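You operate a simulated robot arm through the tools that you are given. There is no shell and no other tool.

The job below is to be done with a simulated robot arm. You get a single attempt, and the scene is never put back.

## Task
Put the tube carton named on the parts ticket and the tyre levers in the job tray.
Fine: the levers lie in the yellow drawer; shut it again. Set down upright: what you pick out.

It is judged by the outcome, as a careful person would: the job done as asked, and still so three seconds after it is handed in. It fails if anything else is knocked over, pushed out of place, dropped, spilled or broken.

## Robot
A 6-joint arm with a two-finger gripper, fixed in place. Base frame: the origin is on the floor under the middle of its stand, x ahead of it, y to its left, z up; the work surface is at about z = 0.92. Lengths are in m, angles in rad, forces in N, time in s.
It reaches about 1.298 m from its shoulder. Its first joint turns from -2.601 to 2.601 rad. Payload 1.57 kg.
Tool frame: the origin (TCP) lies between the finger pads and is the grasp point; the fingertips stand 0.021 m ahead of it; z points along the fingers, y is the line along which they close. The gripper opens to 0.07 m; its body begins 0.05 m behind the TCP.
Orientation is told as [roll, pitch, yaw] about the base's x, y, z axes, in that order, counted from this pose: with the fingers straight down and closing along the base's y, the tool's x points along the base's -x, its y along +y and its z along -z.

## Interface
- The arm moves only by the tool play_rows. Its argument "series" is a list of rows, each a list of 6 numbers: the shift along the base's x, y, z in m, then the turn, a rotation vector about the base's x, y, z in rad. In form: [[dx, dy, dz, ax, ay, az], ...]. A call has 1 to 20 rows; each row is the pose to reach, as a shift and turn from the pose commanded when the call began. "fingers" is the closure, from 0 (fully open) to 1 (shut), set as the call begins (left out, the last holds). Rows are played at 5 a second. More than 0.05 m and 0.15 rad between two rows, or a gripper value outside its range, and nothing of the call is played. A pose out of reach is approached as far as the arm can. The call stops where the force on the tool passes 40 N (or 10 N more than at its start, if that is more) or the arm is blocked; 0.2 s more then pass. The fingers move at their own pace (about 0.0648 m/s each) and stop on an object; they squeeze with about 25 N. The grip force told is the motor's: it shows also when the fingers shut on nothing. Time passes only in rows, and 0.2 s behind the last, so rows that repeat a pose let the fingers close. The reply holds the time, the measured pose of the TCP, the force on the tool along the base axes, the opening and the grip force, in the units named above and with some noise, with the torque about the TCP (base axes, N m) and any sound that the robot's microphone picked up.
- Cameras (640 x 400 px; columns grow to the right, rows downward): "scene" is fixed at [0.0487, -0.499, 1.6588]; the picture's right is [0.27, -0.96, 0.00], its down [-0.83, -0.24, -0.50] and it looks along [0.48, 0.14, -0.87] (base axes); focal length 283 px, centre (320, 200). "wrist" rides on the gripper at [0.079, 0.004, -0.081] in the tool frame; the picture's right is [-0.05, 1.00, 0.00], its down [-0.67, -0.04, -0.74] and it looks along [-0.74, -0.04, 0.67] (tool axes); focal length 256 px, centre (320, 200).
- camera(camera): a new picture of that camera. It takes no simulated time.
- raise_lower(by): slides the trunk up (or, below 0, down) by that many m; the arm rides with it, the base frame stays. It gives what a move gives, with no picture.
- measure_at(camera, pixels): for up to 12 pixels [column, row] of the newest picture of that camera ("zoom" is the newest enlarged one), the place [x, y, z] in the base frame of the surface seen there, good to about 0.003 m. It takes no simulated time.
- enlarge(camera, box): a new picture of the part [left, top, right, bottom] of that camera's present view, enlarged. It takes no simulated time.
- finish_job(): hands the job in; it is judged then, once.

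Open the gripper and draw the arm clear of the work before you hand the job in, unless the task says otherwise.

The tools are called after ">>>" as a command line: name --pt "numbers of a row" for each row, then --argument value for the rest, lists and objects as JSON in quotes. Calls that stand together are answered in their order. play_rows: Moves the arm, as the interface text tells. Its arguments: {"type":"object","properties":{"series":{"type":"array"},"fingers":{"type":"number"}},"required":["series"]} The other tools are called the same way: raise_lower (by) moves the trunk up or down; camera (camera) takes a picture; measure_at (camera, pixels) gives the place of the surface under pixels of a picture; enlarge (camera, box) takes an enlarged picture of a part of a camera's view; finish_job () hands the job in.

At the start:

```text
time: 0.0
eef_pos: [0.6576, -0.1537, 1.16]
tcp_rot: [-0.001, 0.0, 0.001]
force: [0.4, -0.7, 0.1]
ft_torque: [-0.03, 0.02, -0.04]
width: 0.0702
grasp_force: 0.0
trunk travel left (down, up): [-0.841, 0.129]
```

scene: 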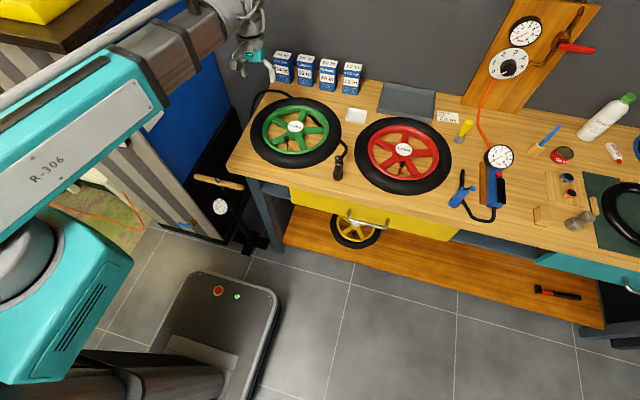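
wrist: 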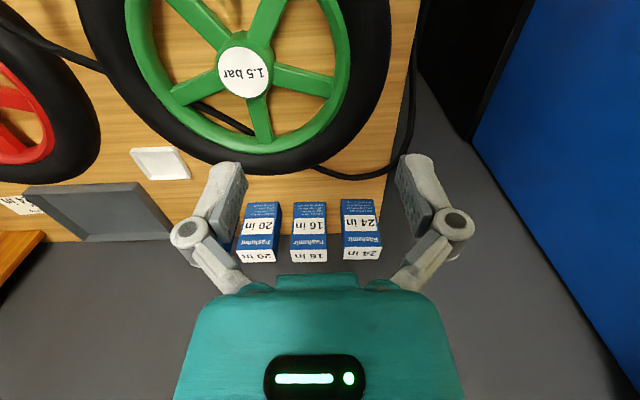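

The scene picture shows four blue tube cartons at about (282-352, 70), a grey tray at (405,100), a white ticket at (448,117) and the yellow drawer at (385,215). I enlarge these parts to read the labels and the ticket.

>>> enlarge --camera "scene" --box '[260, 40, 380, 115]'

>>> enlarge --camera "scene" --box '[420, 90, 500, 140]'

>>> enlarge --camera "scene" --box '[280, 160, 480, 285]'

>>> enlarge --camera "wrist" --box '[0, 120, 200, 245]'

```text
5.33 times, centred on (320, 78) of scene
```

zoom: 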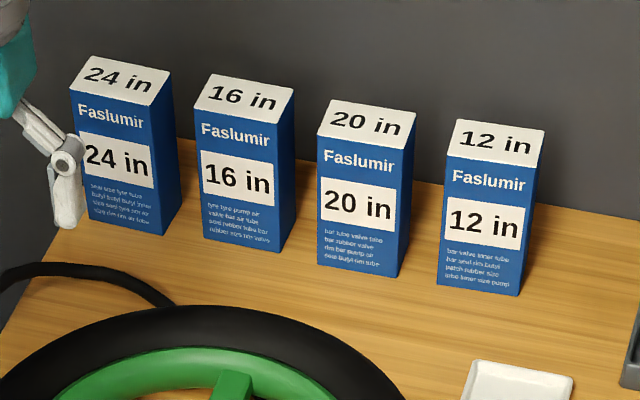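

```text
8.00 times, centred on (460, 115) of scene
```

zoom: 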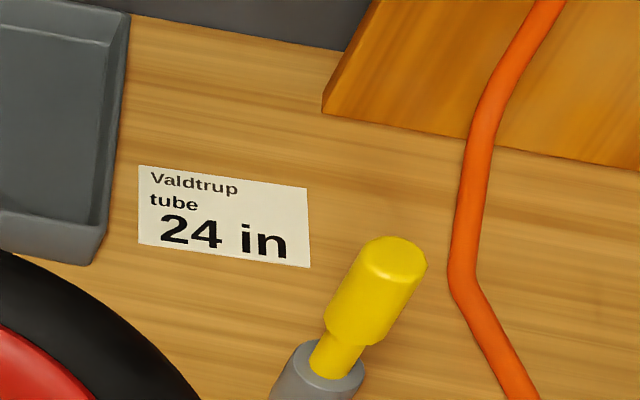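

```text
3.20 times, centred on (380, 222) of scene
```

zoom: 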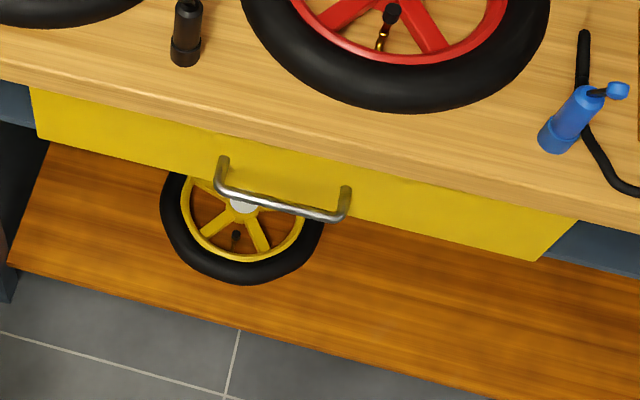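

```text
3.20 times, centred on (100, 182) of wrist
```

zoom: 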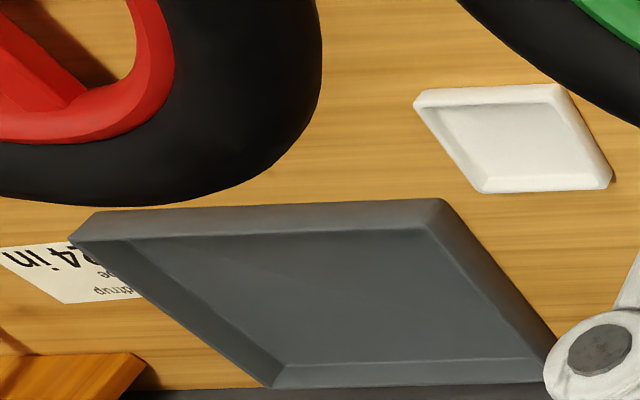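

The ticket reads "Valdtrup tube 24 in", while the four visible cartons all read "Faslumir" (24, 16, 20, 12 in). I look through the rest of the scene for other cartons or tickets before deciding.

>>> enlarge --camera "scene" --box '[420, 80, 640, 218]'

>>> enlarge --camera "scene" --box '[440, 200, 640, 325]'

>>> enlarge --camera "scene" --box '[0, 0, 280, 175]'

>>> enlarge --camera "scene" --box '[330, 0, 640, 194]'

>>> enlarge --camera "wrist" --box '[200, 150, 440, 300]'

>>> enlarge --camera "scene" --box '[100, 150, 320, 288]'

```text
2.90 times, centred on (530, 149) of scene
```

zoom: 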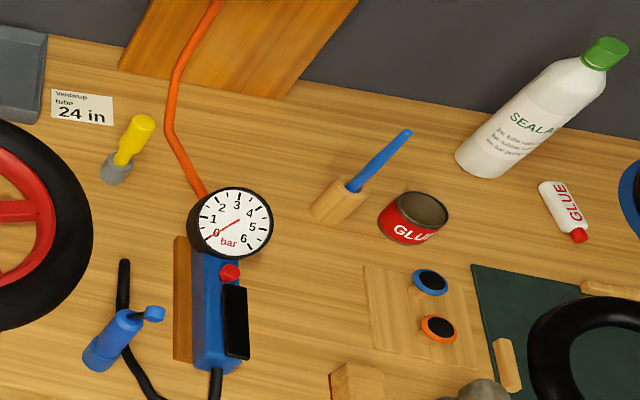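

```text
3.20 times, centred on (540, 262) of scene
```

zoom: 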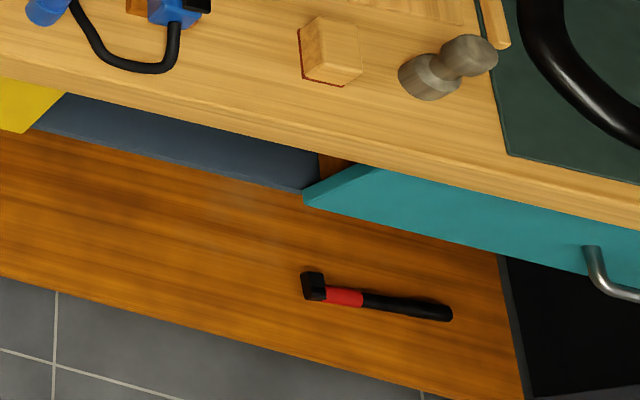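

```text
2.29 times, centred on (140, 88) of scene
```

zoom: 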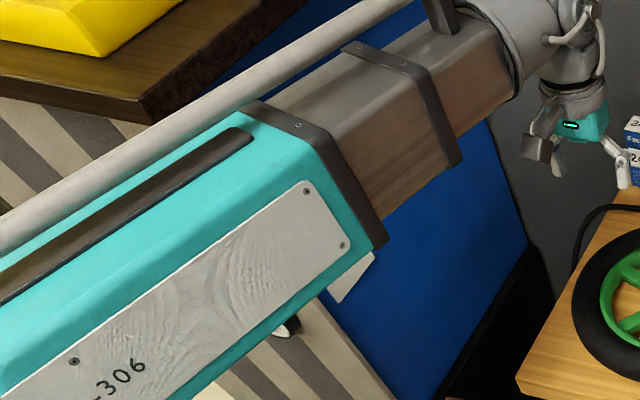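

```text
2.06 times, centred on (485, 97) of scene
```

zoom: 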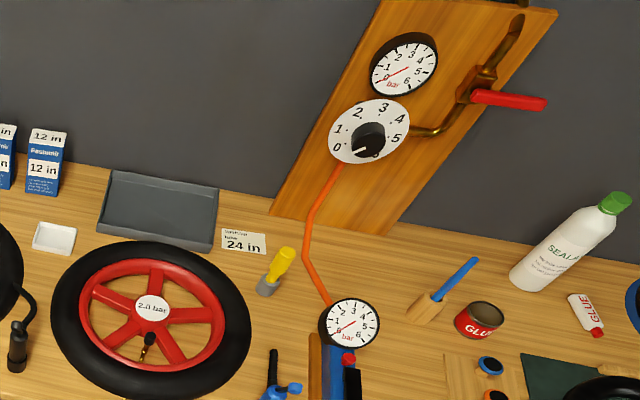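

```text
2.67 times, centred on (320, 225) of wrist
```

zoom: 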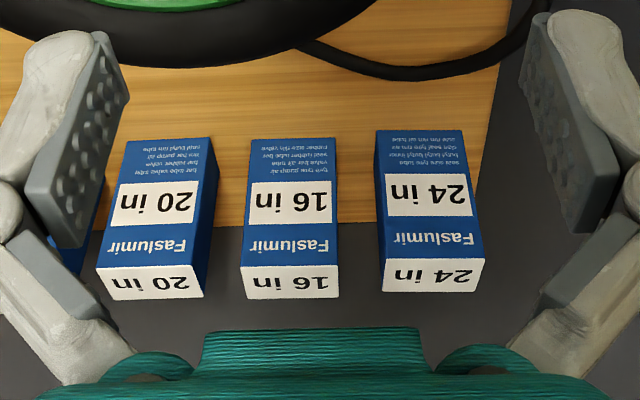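

```text
2.90 times, centred on (210, 219) of scene
```

zoom: 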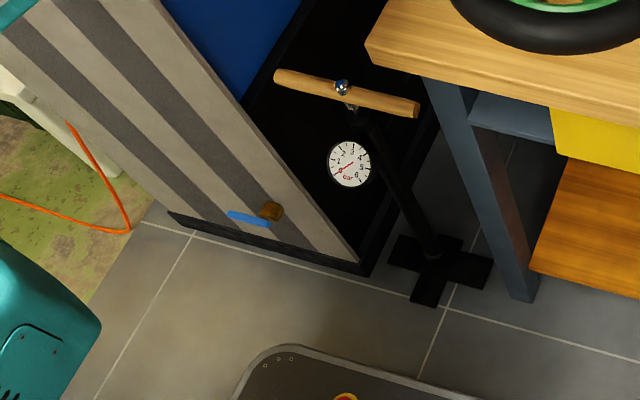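

No Valdtrup carton shows anywhere on the bench so far, so I will also look in the drawer. First I measure the drawer handle ends (348,212)-(388,226), the bench edge, the cartons and the tray.

>>> camera --camera "scene"

>>> enlarge --camera "scene" --box '[320, 190, 416, 250]'

```text
taken
```

scene: 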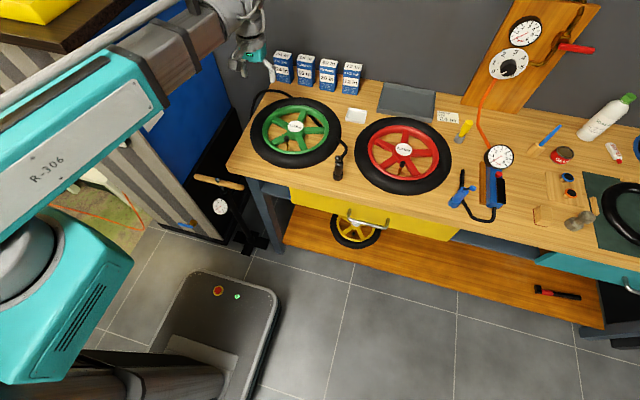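

```text
6.67 times, centred on (368, 220) of scene
```

zoom: 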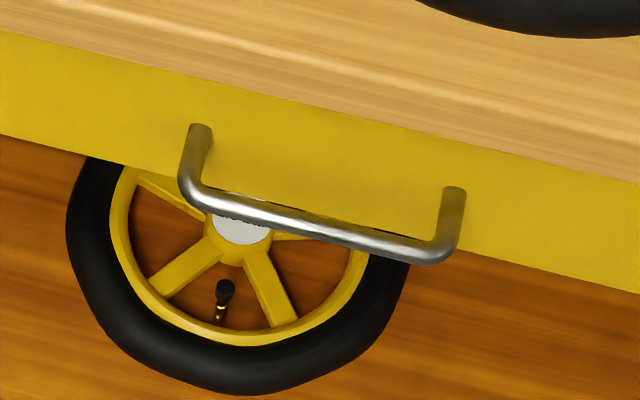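

I measure points on the handle bar in the zoom (200,195 / 320,225 / 430,255), on the drawer front and the bench edge; and in the scene picture the tray corners, ticket, cartons and wheels.

>>> measure_at --camera "zoom" --pixels '[[195, 190], [260, 212], [320, 227], [380, 243], [430, 254], [200, 130], [455, 193], [300, 150], [100, 110], [560, 230], [300, 75], [300, 90]]'

>>> measure_at --camera "scene" --pixels '[[383, 83], [435, 91], [377, 113], [432, 122], [405, 100], [390, 100], [420, 108], [356, 116], [448, 117], [282, 55], [306, 58], [329, 61]]'

>>> measure_at --camera "scene" --pixels '[[352, 65], [282, 80], [295, 127], [404, 149], [338, 172], [343, 145], [465, 128], [460, 200], [228, 170], [340, 190], [455, 231], [293, 200]]'

```text
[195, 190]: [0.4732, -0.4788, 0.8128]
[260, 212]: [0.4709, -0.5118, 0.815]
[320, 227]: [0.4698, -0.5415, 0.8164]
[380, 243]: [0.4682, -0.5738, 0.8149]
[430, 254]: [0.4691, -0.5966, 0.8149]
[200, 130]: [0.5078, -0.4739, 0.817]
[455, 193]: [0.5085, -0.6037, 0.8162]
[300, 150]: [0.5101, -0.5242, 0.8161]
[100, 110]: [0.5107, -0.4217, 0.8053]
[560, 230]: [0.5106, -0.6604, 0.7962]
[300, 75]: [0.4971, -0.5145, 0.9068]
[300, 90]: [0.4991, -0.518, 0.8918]
```

```text
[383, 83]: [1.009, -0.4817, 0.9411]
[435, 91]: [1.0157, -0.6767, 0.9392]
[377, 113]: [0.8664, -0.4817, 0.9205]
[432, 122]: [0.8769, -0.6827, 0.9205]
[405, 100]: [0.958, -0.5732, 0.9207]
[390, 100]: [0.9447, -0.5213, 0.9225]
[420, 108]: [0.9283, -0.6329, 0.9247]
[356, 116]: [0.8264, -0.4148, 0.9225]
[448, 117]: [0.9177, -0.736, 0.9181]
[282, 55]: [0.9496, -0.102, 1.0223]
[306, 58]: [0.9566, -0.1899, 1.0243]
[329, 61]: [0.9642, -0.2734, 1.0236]
```

```text
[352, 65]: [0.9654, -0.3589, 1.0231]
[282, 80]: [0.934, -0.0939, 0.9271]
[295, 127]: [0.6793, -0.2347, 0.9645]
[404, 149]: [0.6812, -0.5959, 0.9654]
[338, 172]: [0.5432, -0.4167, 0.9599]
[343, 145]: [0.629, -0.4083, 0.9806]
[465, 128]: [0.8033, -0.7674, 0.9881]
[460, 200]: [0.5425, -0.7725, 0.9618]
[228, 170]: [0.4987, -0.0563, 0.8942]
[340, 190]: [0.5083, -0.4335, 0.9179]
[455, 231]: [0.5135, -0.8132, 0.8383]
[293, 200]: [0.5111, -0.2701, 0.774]
```

The handle bar is at about x=0.47, z=0.81, y=-0.48..-0.60, under the bench overhang (edge x=0.497). I measure the arm and stand (pixels around (60,170), (30,250), (200,60), (210,290)) to understand the arm's layout before planning the reach to the handle.

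>>> measure_at --camera "scene" --pixels '[[60, 170], [130, 95], [30, 250], [80, 330], [180, 50], [240, 15], [255, 50], [217, 290], [265, 300], [200, 270], [180, 360], [130, 350]]'

>>> enlarge --camera "scene" --box '[180, 0, 300, 75]'

>>> enlarge --camera "scene" --box '[0, 200, 320, 400]'

```text
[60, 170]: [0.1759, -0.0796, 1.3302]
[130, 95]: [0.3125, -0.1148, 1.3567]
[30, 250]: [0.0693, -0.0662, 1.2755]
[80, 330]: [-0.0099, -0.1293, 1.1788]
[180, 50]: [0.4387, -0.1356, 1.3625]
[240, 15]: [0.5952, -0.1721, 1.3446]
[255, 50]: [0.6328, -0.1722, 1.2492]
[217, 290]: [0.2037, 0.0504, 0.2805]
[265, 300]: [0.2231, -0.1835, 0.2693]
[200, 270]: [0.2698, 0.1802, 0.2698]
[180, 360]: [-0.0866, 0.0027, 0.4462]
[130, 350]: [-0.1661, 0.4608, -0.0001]
```

```text
5.33 times, centred on (240, 38) of scene
```

zoom: 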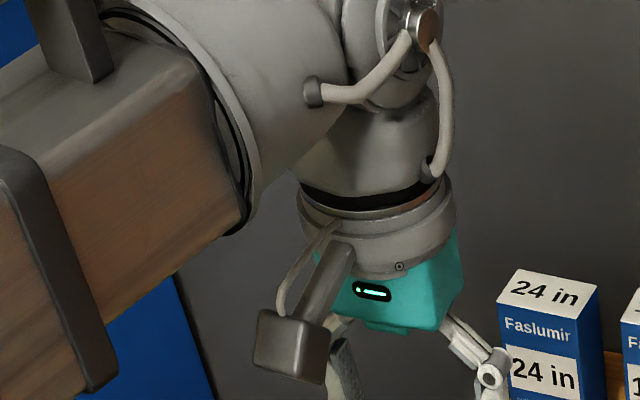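

```text
2.00 times, centred on (160, 300) of scene
```

zoom: 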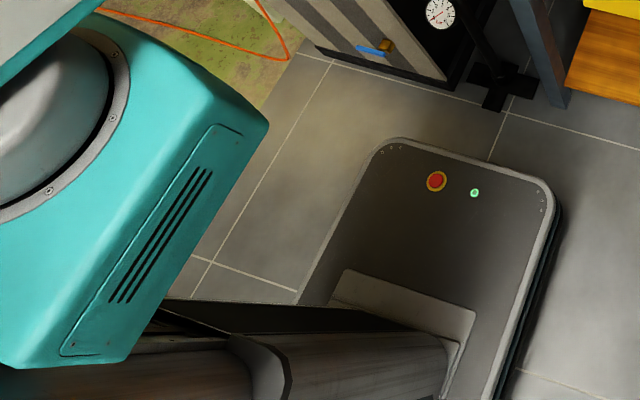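

The arm has plenty of free air above the bench. I move the gripper back to a staging place in front of the drawer (0.30,-0.50,1.16), turning it step by step so the fingers point forward and 30° down, closing vertically to grip the bar.

>>> play_rows --pt "-0.0275 -0.0269 0 0.0627 -0.0627 -0.1087" --pt "-0.055 -0.0538 0 0.1254 -0.1254 -0.2174" --pt "-0.0825 -0.0808 0 0.1881 -0.1881 -0.3261" --pt "-0.11 -0.1077 0 0.2508 -0.2508 -0.4348" --pt "-0.1375 -0.1346 0 0.3135 -0.3135 -0.5435" --pt "-0.165 -0.1615 0 0.3762 -0.3762 -0.6522" --pt "-0.1926 -0.1885 0 0.4388 -0.4388 -0.7608" --pt "-0.2201 -0.2154 0 0.5015 -0.5015 -0.8695" --pt "-0.2476 -0.2423 0 0.5642 -0.5642 -0.9782" --pt "-0.2751 -0.2692 0 0.6269 -0.6269 -1.0869" --pt "-0.3026 -0.2962 0 0.6896 -0.6896 -1.1956" --pt "-0.3301 -0.3231 0 0.7523 -0.7523 -1.3043" --pt "-0.3576 -0.35 0 0.815 -0.815 -1.413" --fingers 0

```text
time: 2.8
eef_pos: [0.2973, -0.5053, 1.2532]
tcp_rot: [1.046, 0.003, -1.572]
force: [0.5, 0.2, 0.3]
ft_torque: [-0.01, -0.03, 0.0]
width: 0.07
grasp_force: 0.0
out of reach, approached as far as the arm can: row 3, 4, 5, 6, 7, 8, 9, 10, 11, 12, 13
trunk travel left (down, up): [-0.841, 0.129]
```

The pose was limited (z came out 1.253 instead of 1.16), so the arm cannot fold that close at this height. I look at the scene and the wrist view to understand the arm's shape.

>>> camera --camera "scene"

>>> camera --camera "wrist"

```text
taken
```

scene: 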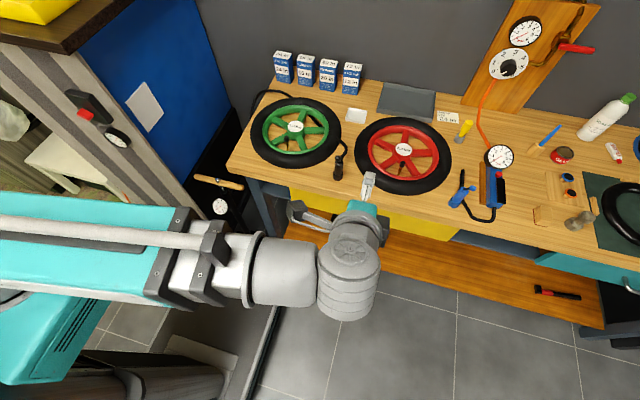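

```text
taken
```

wrist: 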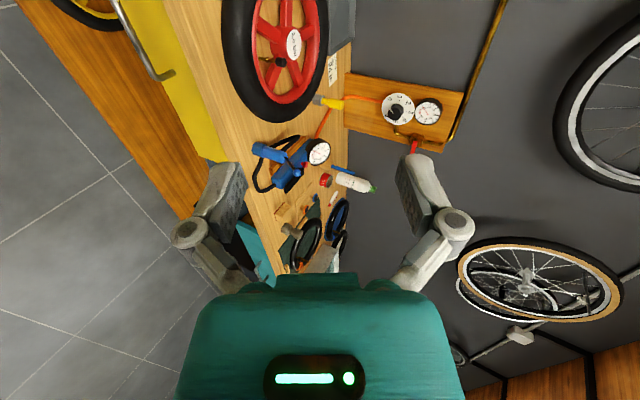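

The boom telescopes and is now fully drawn in. A white sheet on the blue board at (145,107) has come into view; I enlarge it, together with the items near (95,115).

>>> enlarge --camera "scene" --box '[105, 70, 185, 140]'

>>> enlarge --camera "scene" --box '[0, 60, 160, 190]'

>>> measure_at --camera "scene" --pixels '[[348, 260], [290, 270], [220, 260], [90, 240], [145, 107], [375, 230], [360, 210], [30, 300]]'

```text
5.71 times, centred on (145, 105) of scene
```

zoom: 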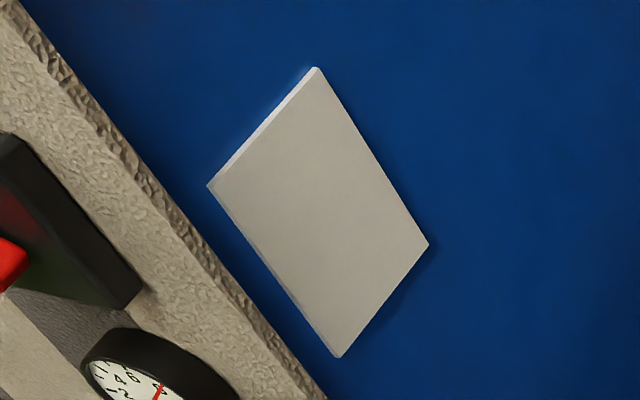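

```text
3.08 times, centred on (80, 125) of scene
```

zoom: 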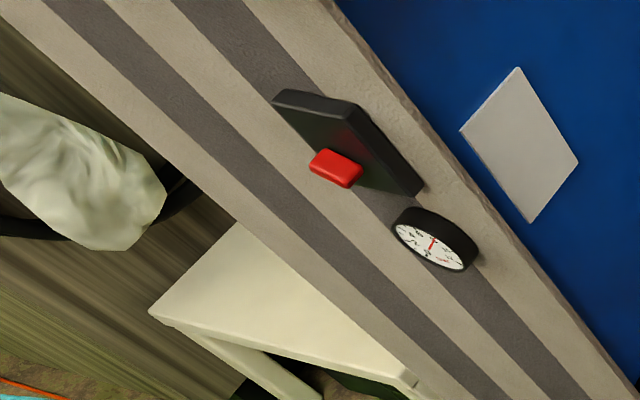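

```text
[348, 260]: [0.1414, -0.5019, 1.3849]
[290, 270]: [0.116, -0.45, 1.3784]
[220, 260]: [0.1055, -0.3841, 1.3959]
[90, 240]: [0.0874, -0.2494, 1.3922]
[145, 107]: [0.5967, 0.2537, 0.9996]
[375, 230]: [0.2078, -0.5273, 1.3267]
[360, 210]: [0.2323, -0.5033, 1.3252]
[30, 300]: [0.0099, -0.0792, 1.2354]
```

The sheet is blank. The boom is level at z≈1.34 and seems unable to tilt below that, so I will lower the trunk instead; first I check what stands near the boom's tail on the left: the table at (60,160), panel (170,190) and pump (217,183).

>>> measure_at --camera "scene" --pixels '[[60, 155], [15, 120], [40, 140], [85, 100], [165, 180], [30, 185], [8, 30], [70, 45], [190, 195], [215, 182], [100, 130]]'

```text
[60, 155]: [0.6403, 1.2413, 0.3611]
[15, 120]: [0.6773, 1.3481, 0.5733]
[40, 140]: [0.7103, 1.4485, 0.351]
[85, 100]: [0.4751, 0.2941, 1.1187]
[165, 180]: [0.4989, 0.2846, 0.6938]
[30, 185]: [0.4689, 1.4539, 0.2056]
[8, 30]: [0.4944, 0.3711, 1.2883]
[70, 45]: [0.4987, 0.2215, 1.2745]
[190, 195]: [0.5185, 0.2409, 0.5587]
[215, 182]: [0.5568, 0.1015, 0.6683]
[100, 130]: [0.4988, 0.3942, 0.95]
```

Nothing stands near the boom's tail. The gripper at x≈0.30 is well short of the bench edge (0.497), so I lower the trunk by 0.40.

>>> raise_lower --by -0.4

>>> camera --camera "scene"

>>> camera --camera "wrist"

```text
time: 6.6
eef_pos: [0.2976, -0.5043, 0.8521]
tcp_rot: [1.045, 0.0, -1.57]
force: [0.1, -0.1, 0.0]
ft_torque: [-0.01, 0.0, 0.01]
width: 0.0699
grasp_force: 0.0
trunk travel left (down, up): [-0.441, 0.529]
```

```text
taken
```

scene: 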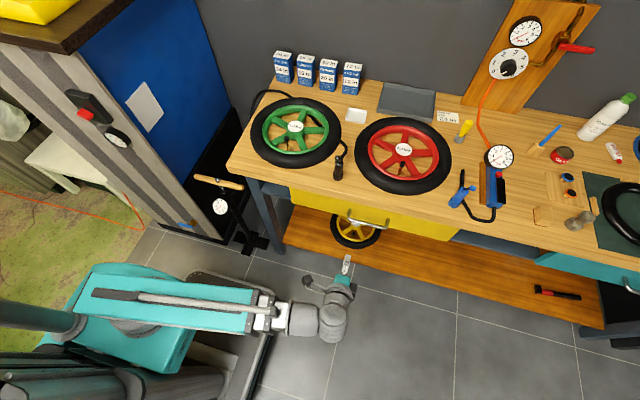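

```text
taken
```

wrist: 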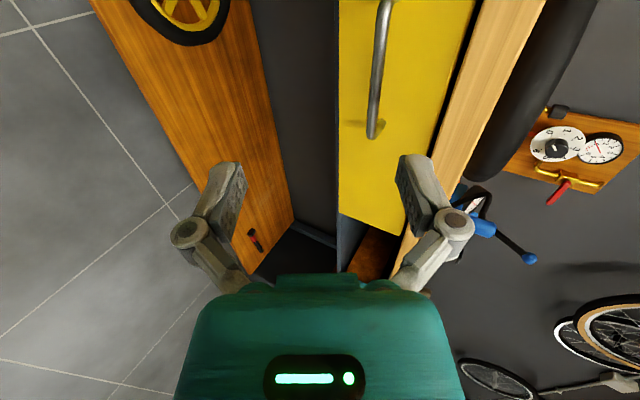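

The gripper now faces the drawer. A level grip (fingers straight ahead) fits best under the overhang, so I lower the trunk another 0.2 to get the wrist down to handle height.

>>> raise_lower --by -0.2

```text
time: 8.8
eef_pos: [0.2976, -0.5064, 0.6523]
tcp_rot: [1.046, 0.002, -1.571]
force: [-0.1, -0.3, -0.1]
ft_torque: [0.0, 0.0, 0.04]
width: 0.07
grasp_force: 0.0
trunk travel left (down, up): [-0.241, 0.729]
```

Now I turn the fingers level (−0.52 rad about y) while moving to about (0.38,-0.54,0.81), still some 0.07 short of the bar.

>>> play_rows --pt "0.016 -0.007 0.032 0 -0.105 0" --pt "0.032 -0.014 0.064 0 -0.21 0" --pt "0.048 -0.021 0.096 0 -0.315 0" --pt "0.064 -0.028 0.128 0 -0.42 0" --pt "0.08 -0.035 0.159 0 -0.5236 0" --pt "0.08 -0.035 0.159 0 -0.5236 0" --fingers 0

>>> camera --camera "scene"

>>> camera --camera "wrist"

```text
time: 10.2
eef_pos: [0.3777, -0.5411, 0.7458]
tcp_rot: [1.57, 0.0, -1.571]
force: [-0.4, -0.6, 0.1]
ft_torque: [-0.01, -0.01, -0.02]
width: 0.0702
grasp_force: 0.1
out of reach, approached as far as the arm can: row 1, 2, 3, 4, 5, 6
trunk travel left (down, up): [-0.241, 0.729]
```

```text
taken
```

scene: 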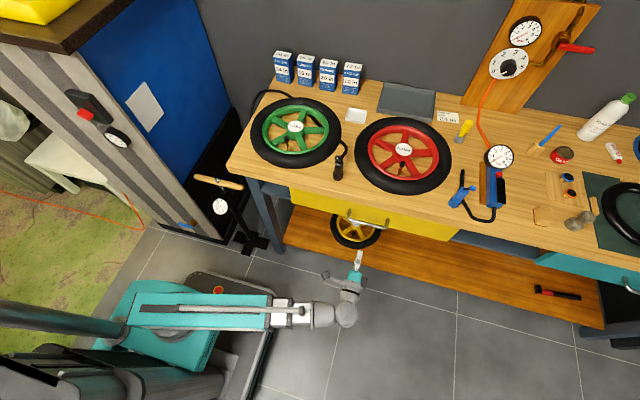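

```text
taken
```

wrist: 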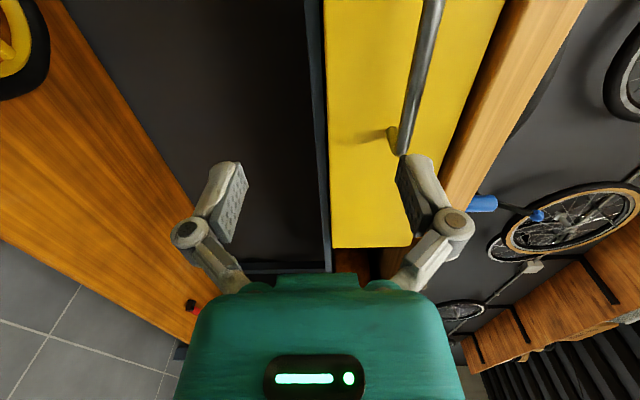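

The boom's lower limit held z at 0.746 while the nominal command is about 0.719. I raise by 0.092 (nominal 0.811) and read the measured pose before advancing.

>>> play_rows --pt "0 0 0.046 0 0 0" --pt "0 0 0.092 0 0 0" --pt "0 0 0.092 0 0 0"

>>> camera --camera "wrist"

```text
time: 11.0
eef_pos: [0.3787, -0.5406, 0.7451]
tcp_rot: [1.571, 0.0, -1.571]
force: [0.2, 0.1, 0.5]
ft_torque: [0.01, -0.02, -0.04]
width: 0.0699
grasp_force: 0.1
out of reach, approached as far as the arm can: row 1, 2, 3
trunk travel left (down, up): [-0.241, 0.729]
```

```text
taken
```

wrist: 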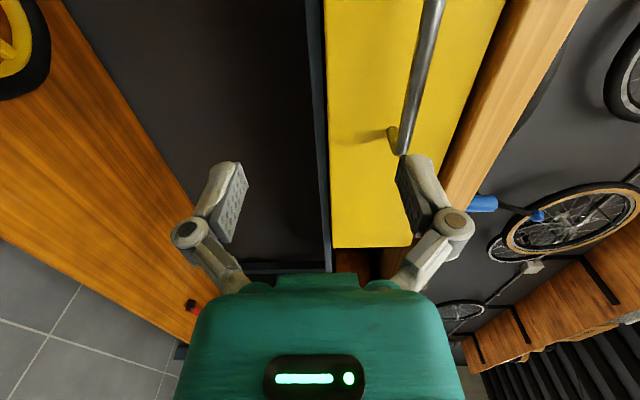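

z stayed at 0.745 even though I asked for more, so the wrist height seems tied to the trunk. I test this with a small upward command of 0.02 only.

>>> play_rows --pt "0 0 0.02 0 0 0" --pt "0 0 0.02 0 0 0"

```text
time: 11.6
eef_pos: [0.3795, -0.54, 0.7461]
tcp_rot: [1.571, 0.0, -1.57]
force: [0.4, -0.4, -0.3]
ft_torque: [0.02, -0.04, 0.01]
width: 0.0699
grasp_force: 0.0
out of reach, approached as far as the arm can: row 1, 2
trunk travel left (down, up): [-0.241, 0.729]
```

Confirmed: height comes only from the trunk. I raise the trunk by 0.065 to bring the level fingers to the bar's height of 0.811.

>>> raise_lower --by 0.065

>>> camera --camera "wrist"

>>> enlarge --camera "scene" --box '[300, 180, 460, 280]'

```text
time: 12.6
eef_pos: [0.3782, -0.5414, 0.8108]
tcp_rot: [1.571, -0.001, -1.571]
force: [-0.1, -0.1, -0.2]
ft_torque: [-0.01, 0.02, 0.02]
width: 0.07
grasp_force: 0.0
trunk travel left (down, up): [-0.306, 0.664]
```

```text
taken
```

wrist: 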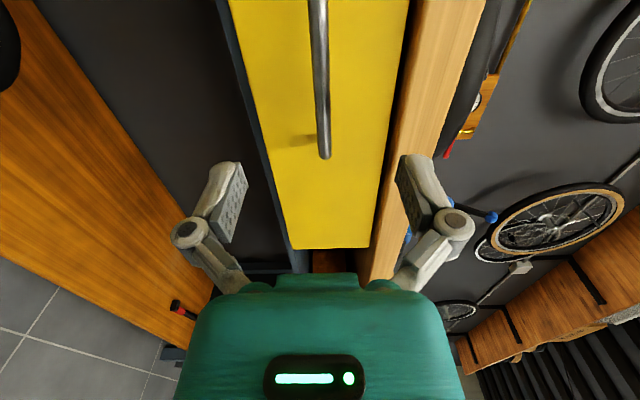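

```text
4.00 times, centred on (380, 230) of scene
```

zoom: 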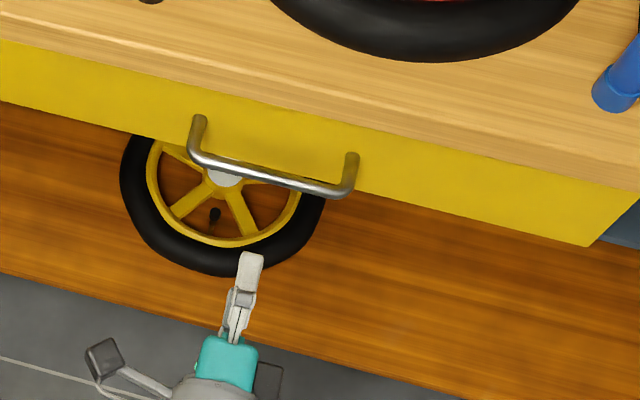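

In the wrist picture the bar sits at column 320, midway between the fingers. I measure the bar, the drawer front and the bench's lower edge from here to fix the last approach.

>>> measure_at --camera "wrist" --pixels '[[318, 30], [321, 90], [324, 140], [324, 152], [300, 138], [280, 60], [370, 100], [390, 100], [404, 100], [415, 60], [450, 60], [300, 220]]'

```text
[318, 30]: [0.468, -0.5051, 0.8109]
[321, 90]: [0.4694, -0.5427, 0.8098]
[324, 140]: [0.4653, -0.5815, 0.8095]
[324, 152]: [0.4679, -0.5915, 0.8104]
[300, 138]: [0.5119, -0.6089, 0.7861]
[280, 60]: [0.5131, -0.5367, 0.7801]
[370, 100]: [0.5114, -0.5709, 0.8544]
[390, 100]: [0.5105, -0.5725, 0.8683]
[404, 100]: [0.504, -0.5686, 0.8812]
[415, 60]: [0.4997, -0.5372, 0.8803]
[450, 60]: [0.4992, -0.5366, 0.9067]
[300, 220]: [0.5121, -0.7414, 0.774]
```

The bar's front is at x=0.468, z=0.81 and the bench underside at z=0.88, so open fingers clear it. I advance 0.092 in x so the bar lies between the pads.

>>> play_rows --pt "0.03 0 0 0 0 0" --pt "0.06 0 0 0 0 0" --pt "0.08 0 0 0 0 0" --pt "0.092 0 0 0 0 0" --fingers 0

>>> camera --camera "wrist"

```text
time: 13.6
eef_pos: [0.4708, -0.5408, 0.8107]
tcp_rot: [1.571, 0.001, -1.572]
force: [1.0, 0.3, 0.7]
ft_torque: [0.0, 0.0, 0.01]
width: 0.0699
grasp_force: 0.1
trunk travel left (down, up): [-0.306, 0.664]
```

```text
taken
```

wrist: 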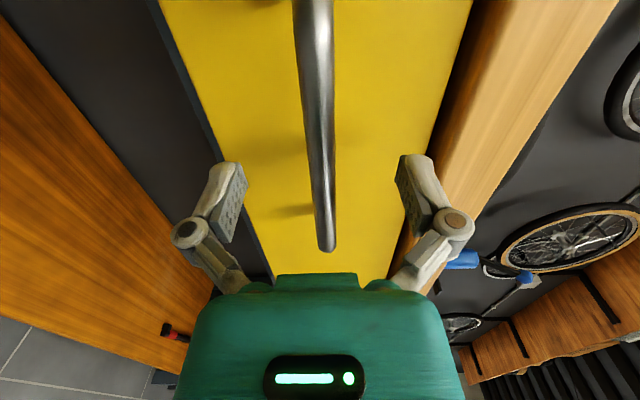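

The bar lies between the pads (column 318) and no force shows. I close the fingers on it, holding the pose.

>>> play_rows --pt "0 0 0 0 0 0" --pt "0 0 0 0 0 0" --pt "0 0 0 0 0 0" --pt "0 0 0 0 0 0" --pt "0 0 0 0 0 0" --fingers 1

```text
time: 14.8
eef_pos: [0.4693, -0.5396, 0.8125]
tcp_rot: [1.573, -0.001, -1.574]
force: [0.7, -4.8, 17.9]
ft_torque: [0.0, -0.14, 0.02]
width: 0.0111
grasp_force: 32.4
trunk travel left (down, up): [-0.306, 0.664]
```

The bar is gripped (width 0.011) with an upward load of 18 N from a small height mismatch. I raise the trunk by 0.002 to relieve it before pulling.

>>> raise_lower --by 0.002

```text
time: 15.4
eef_pos: [0.4697, -0.5403, 0.8121]
tcp_rot: [1.566, -0.001, -1.572]
force: [-6.3, 0.4, -1.8]
ft_torque: [-0.01, 0.08, -0.71]
width: 0.0113
grasp_force: 32.4
trunk travel left (down, up): [-0.308, 0.662]
```

The load is gone. I now pull the drawer slowly out along −x, 0.02 per row, for 0.10.

>>> play_rows --pt "-0.01 0 0 0 0 0" --pt "-0.025 0 0 0 0 0" --pt "-0.04 0 0 0 0 0" --pt "-0.055 0 0 0 0 0" --pt "-0.07 0 0 0 0 0" --pt "-0.085 0 0 0 0 0" --pt "-0.1 0 0 0 0 0"

>>> camera --camera "scene"

```text
time: 17.0
eef_pos: [0.3716, -0.5399, 0.8117]
tcp_rot: [1.567, 0.001, -1.572]
force: [0.2, 7.6, -14.4]
ft_torque: [0.01, 0.02, -0.66]
width: 0.0113
grasp_force: 32.3
trunk travel left (down, up): [-0.308, 0.662]
```

```text
taken
```

scene: 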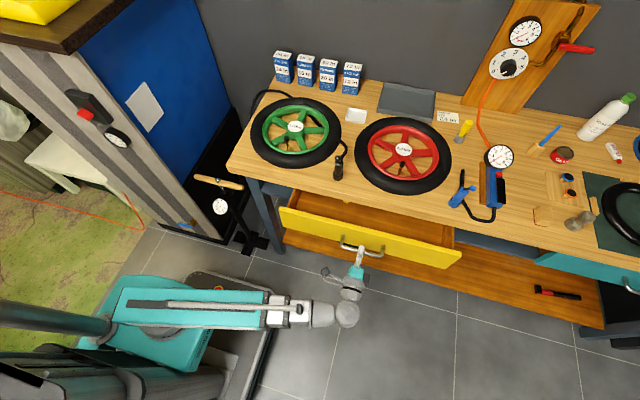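

The drawer slides out cleanly (0.10 open). I pull a further 0.12 and look inside.

>>> play_rows --pt "-0.015 0 0 0 0 0" --pt "-0.03 0 0 0 0 0" --pt "-0.045 0 0 0 0 0" --pt "-0.06 0 0 0 0 0" --pt "-0.075 0 0 0 0 0" --pt "-0.09 0 0 0 0 0" --pt "-0.105 0 0 0 0 0" --pt "-0.12 0 0 0 0 0"

>>> camera --camera "scene"

>>> enlarge --camera "scene" --box '[260, 180, 480, 318]'

```text
time: 18.8
eef_pos: [0.2511, -0.5398, 0.8121]
tcp_rot: [1.568, 0.0, -1.57]
force: [-0.8, 18.8, -21.8]
ft_torque: [0.01, 0.08, 0.35]
width: 0.0113
grasp_force: 31.7
trunk travel left (down, up): [-0.308, 0.662]
```

```text
taken
```

scene: 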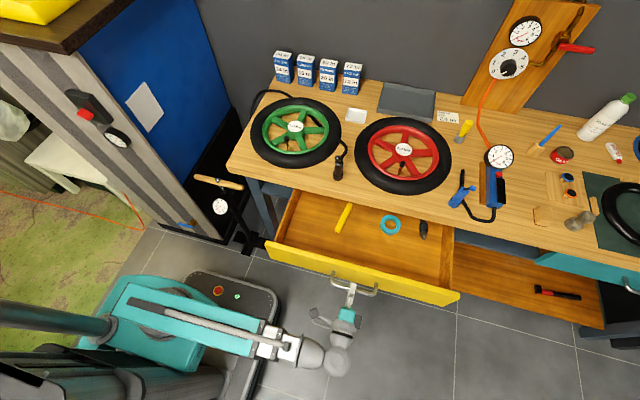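

```text
2.90 times, centred on (370, 249) of scene
```

zoom: 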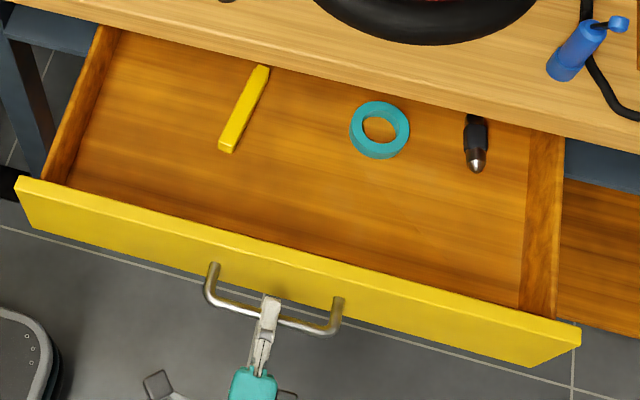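

Inside the drawer I see a yellow stick at (343,218), a teal ring at (390,225) and a black-and-silver thing at (423,230). Side loads built up (19, −22 N), so I let go and re-grip to relieve them before pulling further.

>>> play_rows --pt "0 0 0 0 0 0" --pt "0 0 0 0 0 0" --pt "0 0 0 0 0 0" --fingers 0.6

>>> camera --camera "wrist"

>>> enlarge --camera "scene" --box '[320, 190, 440, 265]'

```text
time: 19.6
eef_pos: [0.2504, -0.5407, 0.8123]
tcp_rot: [1.573, 0.001, -1.571]
force: [0.4, -0.1, -0.2]
ft_torque: [0.0, -0.01, -0.02]
width: 0.0279
grasp_force: 0.1
trunk travel left (down, up): [-0.308, 0.662]
```

```text
taken
```

wrist: 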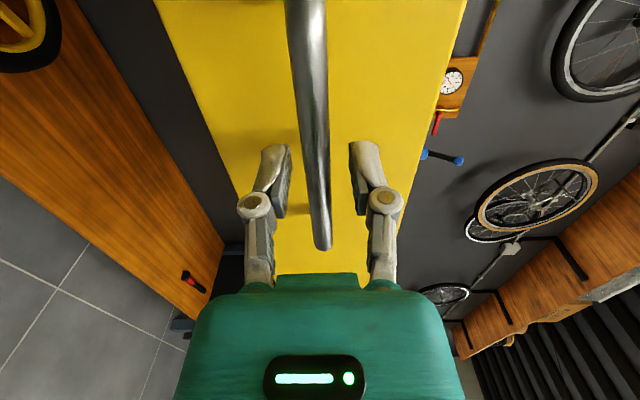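

```text
5.33 times, centred on (380, 228) of scene
```

zoom: 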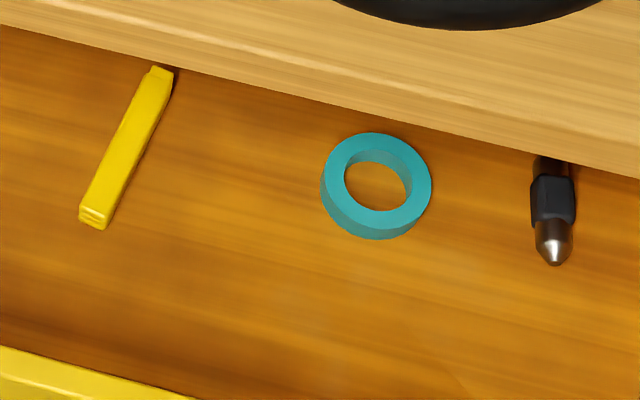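

The yellow stick shows layered ends (a stack of levers), at zoom (125,150). I measure it, its ends and the drawer rim.

>>> measure_at --camera "zoom" --pixels '[[95, 208], [105, 185], [125, 145], [145, 105], [158, 75], [95, 222], [60, 200], [160, 190], [370, 145], [553, 240], [250, 110], [300, 330]]'

>>> measure_at --camera "scene" --pixels '[[270, 247], [360, 270], [455, 297], [283, 220], [450, 270], [300, 195], [300, 240], [360, 245], [440, 280]]'

```text
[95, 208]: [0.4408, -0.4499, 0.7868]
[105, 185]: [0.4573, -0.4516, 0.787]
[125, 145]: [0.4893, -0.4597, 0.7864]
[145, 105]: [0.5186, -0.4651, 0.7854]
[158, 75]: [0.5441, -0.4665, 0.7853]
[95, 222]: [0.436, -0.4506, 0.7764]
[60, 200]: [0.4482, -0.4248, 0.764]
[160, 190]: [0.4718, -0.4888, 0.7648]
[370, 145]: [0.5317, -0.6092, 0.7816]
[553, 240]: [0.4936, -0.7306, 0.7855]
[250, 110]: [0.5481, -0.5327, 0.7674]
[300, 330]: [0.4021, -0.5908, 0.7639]
```

```text
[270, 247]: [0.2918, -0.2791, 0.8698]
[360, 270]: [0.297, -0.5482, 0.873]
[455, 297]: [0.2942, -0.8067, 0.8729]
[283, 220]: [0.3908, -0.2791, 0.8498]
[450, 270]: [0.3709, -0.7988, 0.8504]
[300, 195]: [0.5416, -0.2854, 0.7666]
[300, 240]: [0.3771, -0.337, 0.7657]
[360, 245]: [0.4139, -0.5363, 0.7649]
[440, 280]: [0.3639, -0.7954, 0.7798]
```

The lever stack runs from (0.436,-0.449) to (0.548,-0.467), top z=0.786 on a floor at 0.765; its far end is still under the bench. I re-grip the bar and pull about 0.08 further so the stack comes clear of the overhang.

>>> play_rows --pt "0 0 0 0 0 0" --pt "0 0 0 0 0 0" --pt "0 0 0 0 0 0" --fingers 1

>>> play_rows --pt "-0.01 0 0 0 0 0" --pt "-0.02 0 0 0 0 0" --pt "-0.03 0 0 0 0 0" --pt "-0.04 0 0 0 0 0" --pt "-0.05 0 0 0 0 0" --pt "-0.06 0 0 0 0 0" --pt "-0.07 0 0 0 0 0" --pt "-0.08 0 0 0 0 0"

>>> camera --camera "scene"

```text
time: 20.4
eef_pos: [0.2501, -0.5408, 0.8118]
tcp_rot: [1.569, -0.001, -1.571]
force: [-1.7, 2.0, -11.5]
ft_torque: [-0.03, 0.06, -0.17]
width: 0.0112
grasp_force: 31.7
trunk travel left (down, up): [-0.308, 0.662]
```

```text
time: 22.2
eef_pos: [0.1704, -0.5414, 0.8121]
tcp_rot: [1.567, 0.002, -1.572]
force: [-0.3, -6.0, -13.8]
ft_torque: [-0.06, 0.05, -0.15]
width: 0.0111
grasp_force: 32.0
trunk travel left (down, up): [-0.308, 0.662]
```

```text
taken
```

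scene: 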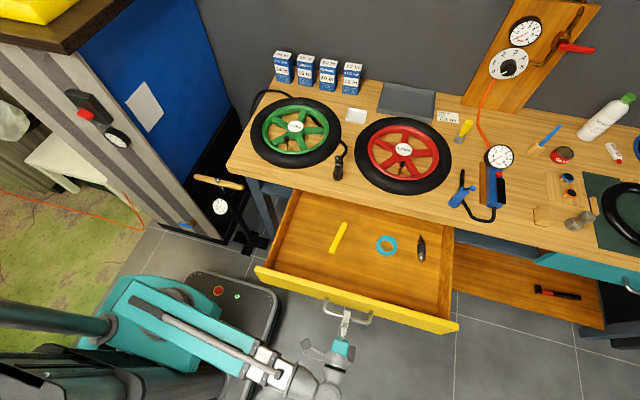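

The drawer is now 0.30 out. I enlarge its contents and measure the levers again.

>>> enlarge --camera "scene" --box '[300, 200, 460, 300]'

>>> measure_at --camera "zoom" --pixels '[[128, 205], [140, 175], [152, 145], [166, 115], [175, 92], [123, 212], [345, 160], [485, 190], [250, 250], [100, 150], [190, 170], [180, 90]]'

```text
4.00 times, centred on (380, 250) of scene
```

zoom: 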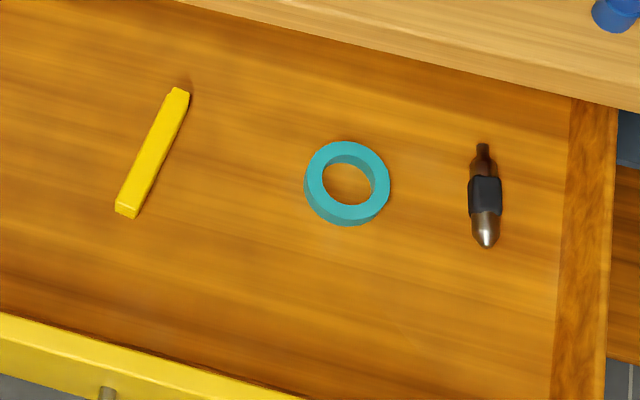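

```text
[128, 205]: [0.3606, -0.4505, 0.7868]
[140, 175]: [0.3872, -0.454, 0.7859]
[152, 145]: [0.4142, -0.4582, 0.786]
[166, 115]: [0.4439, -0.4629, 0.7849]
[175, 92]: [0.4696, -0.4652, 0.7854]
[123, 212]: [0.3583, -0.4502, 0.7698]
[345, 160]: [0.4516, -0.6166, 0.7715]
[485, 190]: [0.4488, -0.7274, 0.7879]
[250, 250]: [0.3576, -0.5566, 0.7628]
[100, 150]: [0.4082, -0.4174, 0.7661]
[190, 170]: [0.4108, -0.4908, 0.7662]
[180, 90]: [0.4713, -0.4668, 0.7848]
```

The levers now lie from x=0.358 to 0.473 along y≈-0.458 with a slight yaw of about −0.14, well clear of the bench edge. I release the bar and back away 0.06.

>>> play_rows --pt "0 0 0 0 0 0" --pt "0 0 0 0 0 0" --pt "-0.02 0 0 0 0 0" --pt "-0.04 0 0 0 0 0" --pt "-0.06 0 0 0 0 0" --fingers 0.4

>>> raise_lower --by 0.45

```text
time: 23.4
eef_pos: [0.1106, -0.5405, 0.8128]
tcp_rot: [1.568, 0.0, -1.571]
force: [-0.8, -0.3, 0.2]
ft_torque: [0.0, 0.01, 0.0]
width: 0.0421
grasp_force: 0.1
trunk travel left (down, up): [-0.308, 0.662]
```

```text
refused: 0.45 is not a number from -0.4 to 0.4
```

The gripper is clear of the bar (x=0.11). The lift per call is capped at 0.4, so I raise by 0.4.

>>> raise_lower --by 0.4

```text
time: 27.2
eef_pos: [0.1116, -0.5401, 1.2131]
tcp_rot: [1.57, 0.001, -1.571]
force: [0.3, 0.7, 0.6]
ft_torque: [0.01, 0.01, 0.02]
width: 0.0421
grasp_force: 0.1
trunk travel left (down, up): [-0.708, 0.262]
```

I swing the gripper over the drawer while turning the fingers to point straight down (yaw −0.14, in line with the levers), wrist height kept constant; everything below is under z≈0.98.

>>> play_rows --pt "0.0329 0.0199 -0.0174 -0.07895 0.09086 0.07895" --pt "0.0632 0.0381 -0.0355 -0.1579 0.18172 0.1579" --pt "0.0908 0.0545 -0.0541 -0.23685 0.27258 0.23685" --pt "0.1161 0.0688 -0.0728 -0.3158 0.36344 0.3158" --pt "0.1391 0.0808 -0.091 -0.39475 0.4543 0.39475" --pt "0.16 0.0904 -0.1086 -0.4737 0.54516 0.4737" --pt "0.1793 0.0976 -0.125 -0.55265 0.63602 0.55265" --pt "0.1971 0.1023 -0.14 -0.6316 0.72688 0.6316" --pt "0.2138 0.1045 -0.1533 -0.71055 0.81774 0.71055" --pt "0.2297 0.1043 -0.1646 -0.7895 0.9086 0.7895" --pt "0.2454 0.1019 -0.1736 -0.86845 0.99946 0.86845" --pt "0.261 0.0974 -0.1801 -0.9474 1.09032 0.9474" --pt "0.2771 0.091 -0.1841 -1.02635 1.18118 1.02635" --pt "0.294 0.083 -0.1855 -1.1053 1.27204 1.1053" --pt "0.294 0.083 -0.1855 -1.1053 1.27204 1.1053" --fingers 0.4

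>>> camera --camera "scene"

>>> camera --camera "wrist"

```text
time: 30.4
eef_pos: [0.4048, -0.4565, 1.026]
tcp_rot: [-0.004, -0.001, -0.14]
force: [0.7, 0.0, 0.0]
ft_torque: [0.0, 0.0, 0.01]
width: 0.0423
grasp_force: 0.0
trunk travel left (down, up): [-0.708, 0.262]
```

```text
taken
```

scene: 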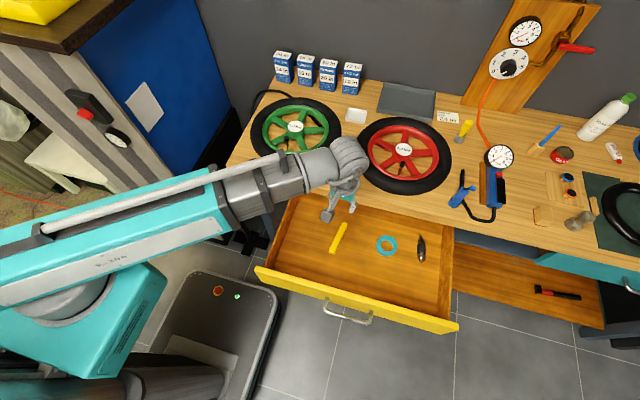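

```text
taken
```

wrist: 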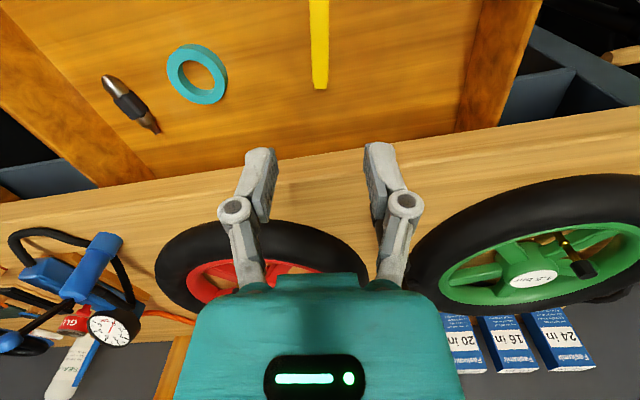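

Every row was reached; the lever stack appears at column 318, aligned with the fingers. I measure it from this nearer view, plus the bench edge.

>>> enlarge --camera "wrist" --box '[240, 0, 400, 100]'

>>> measure_at --camera "wrist" --pixels '[[319, 5], [319, 30], [319, 60], [320, 80], [310, 40], [328, 40], [300, 40], [345, 40], [320, 160], [260, 120]]'

```text
4.00 times, centred on (320, 50) of wrist
```

zoom: 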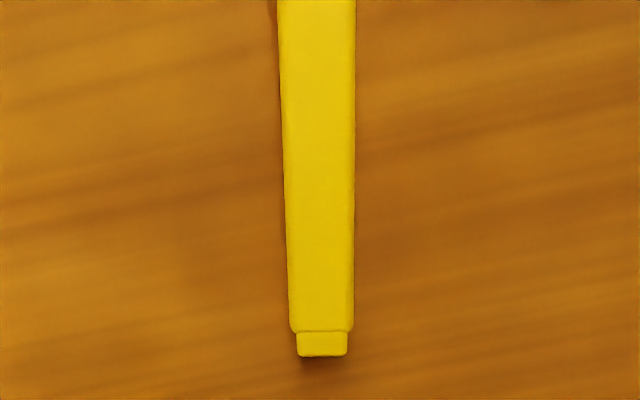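

```text
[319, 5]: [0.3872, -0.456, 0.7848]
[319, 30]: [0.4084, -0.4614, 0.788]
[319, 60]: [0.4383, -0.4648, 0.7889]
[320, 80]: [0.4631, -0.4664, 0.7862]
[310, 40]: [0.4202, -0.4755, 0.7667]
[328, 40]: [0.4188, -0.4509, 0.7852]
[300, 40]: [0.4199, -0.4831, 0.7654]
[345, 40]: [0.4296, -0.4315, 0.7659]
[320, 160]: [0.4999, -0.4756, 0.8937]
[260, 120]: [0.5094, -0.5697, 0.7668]
```

The stack is 0.018 wide with its centreline at y≈-0.459 for x=0.405. Before lowering I measure the wrist's outer surface in the scene picture to be sure it clears the bench edge and the pump head at (338,172).

>>> measure_at --camera "scene" --pixels '[[345, 142], [360, 148], [366, 158], [362, 170], [355, 182], [345, 190], [327, 150], [300, 180], [345, 165], [250, 195]]'

>>> enlarge --camera "scene" --box '[280, 120, 400, 245]'

```text
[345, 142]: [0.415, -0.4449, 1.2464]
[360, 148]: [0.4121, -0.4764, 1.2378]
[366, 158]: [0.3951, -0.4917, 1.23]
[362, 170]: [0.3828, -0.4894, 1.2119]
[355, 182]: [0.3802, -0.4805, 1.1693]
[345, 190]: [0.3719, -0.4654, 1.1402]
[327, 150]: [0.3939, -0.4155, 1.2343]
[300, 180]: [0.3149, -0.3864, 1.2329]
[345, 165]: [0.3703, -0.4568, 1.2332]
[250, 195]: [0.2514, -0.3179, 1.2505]
```

```text
3.20 times, centred on (340, 182) of scene
```

zoom: 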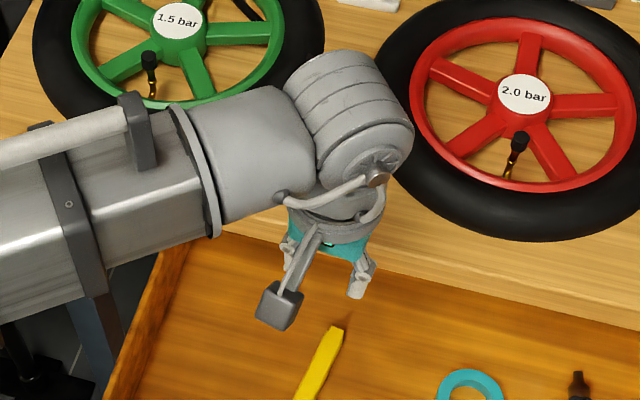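

The wrist's widest point reaches x≈0.47, clear of the bench edge at 0.497. I nudge y by −0.002 and lower the trunk 0.20 towards the levers.

>>> play_rows --pt "-0.003 -0.002 0 0 0 -0.02" --pt "-0.003 -0.002 0 0 0 -0.02" --fingers 0.4

>>> raise_lower --by -0.2

>>> camera --camera "wrist"

>>> camera --camera "scene"

```text
time: 31.0
eef_pos: [0.4021, -0.4584, 1.0268]
tcp_rot: [-0.002, -0.001, -0.16]
force: [1.0, -0.4, -0.4]
ft_torque: [-0.01, 0.03, -0.01]
width: 0.0419
grasp_force: 0.0
trunk travel left (down, up): [-0.708, 0.262]
```

```text
time: 33.2
eef_pos: [0.4016, -0.4591, 0.8261]
tcp_rot: [-0.002, 0.0, -0.161]
force: [0.6, 0.4, -0.5]
ft_torque: [0.0, 0.01, 0.04]
width: 0.042
grasp_force: 0.1
trunk travel left (down, up): [-0.508, 0.462]
```

```text
taken
```

wrist: 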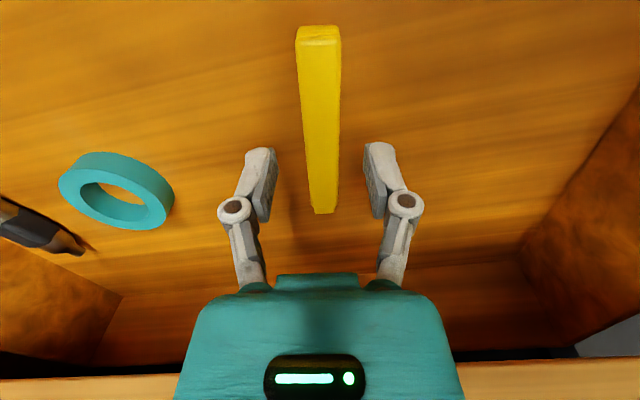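

```text
taken
```

scene: 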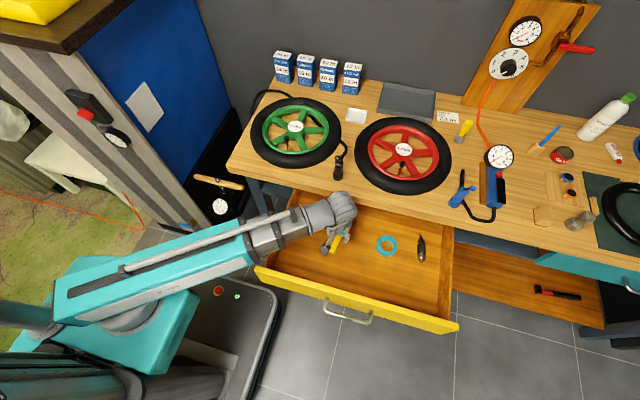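

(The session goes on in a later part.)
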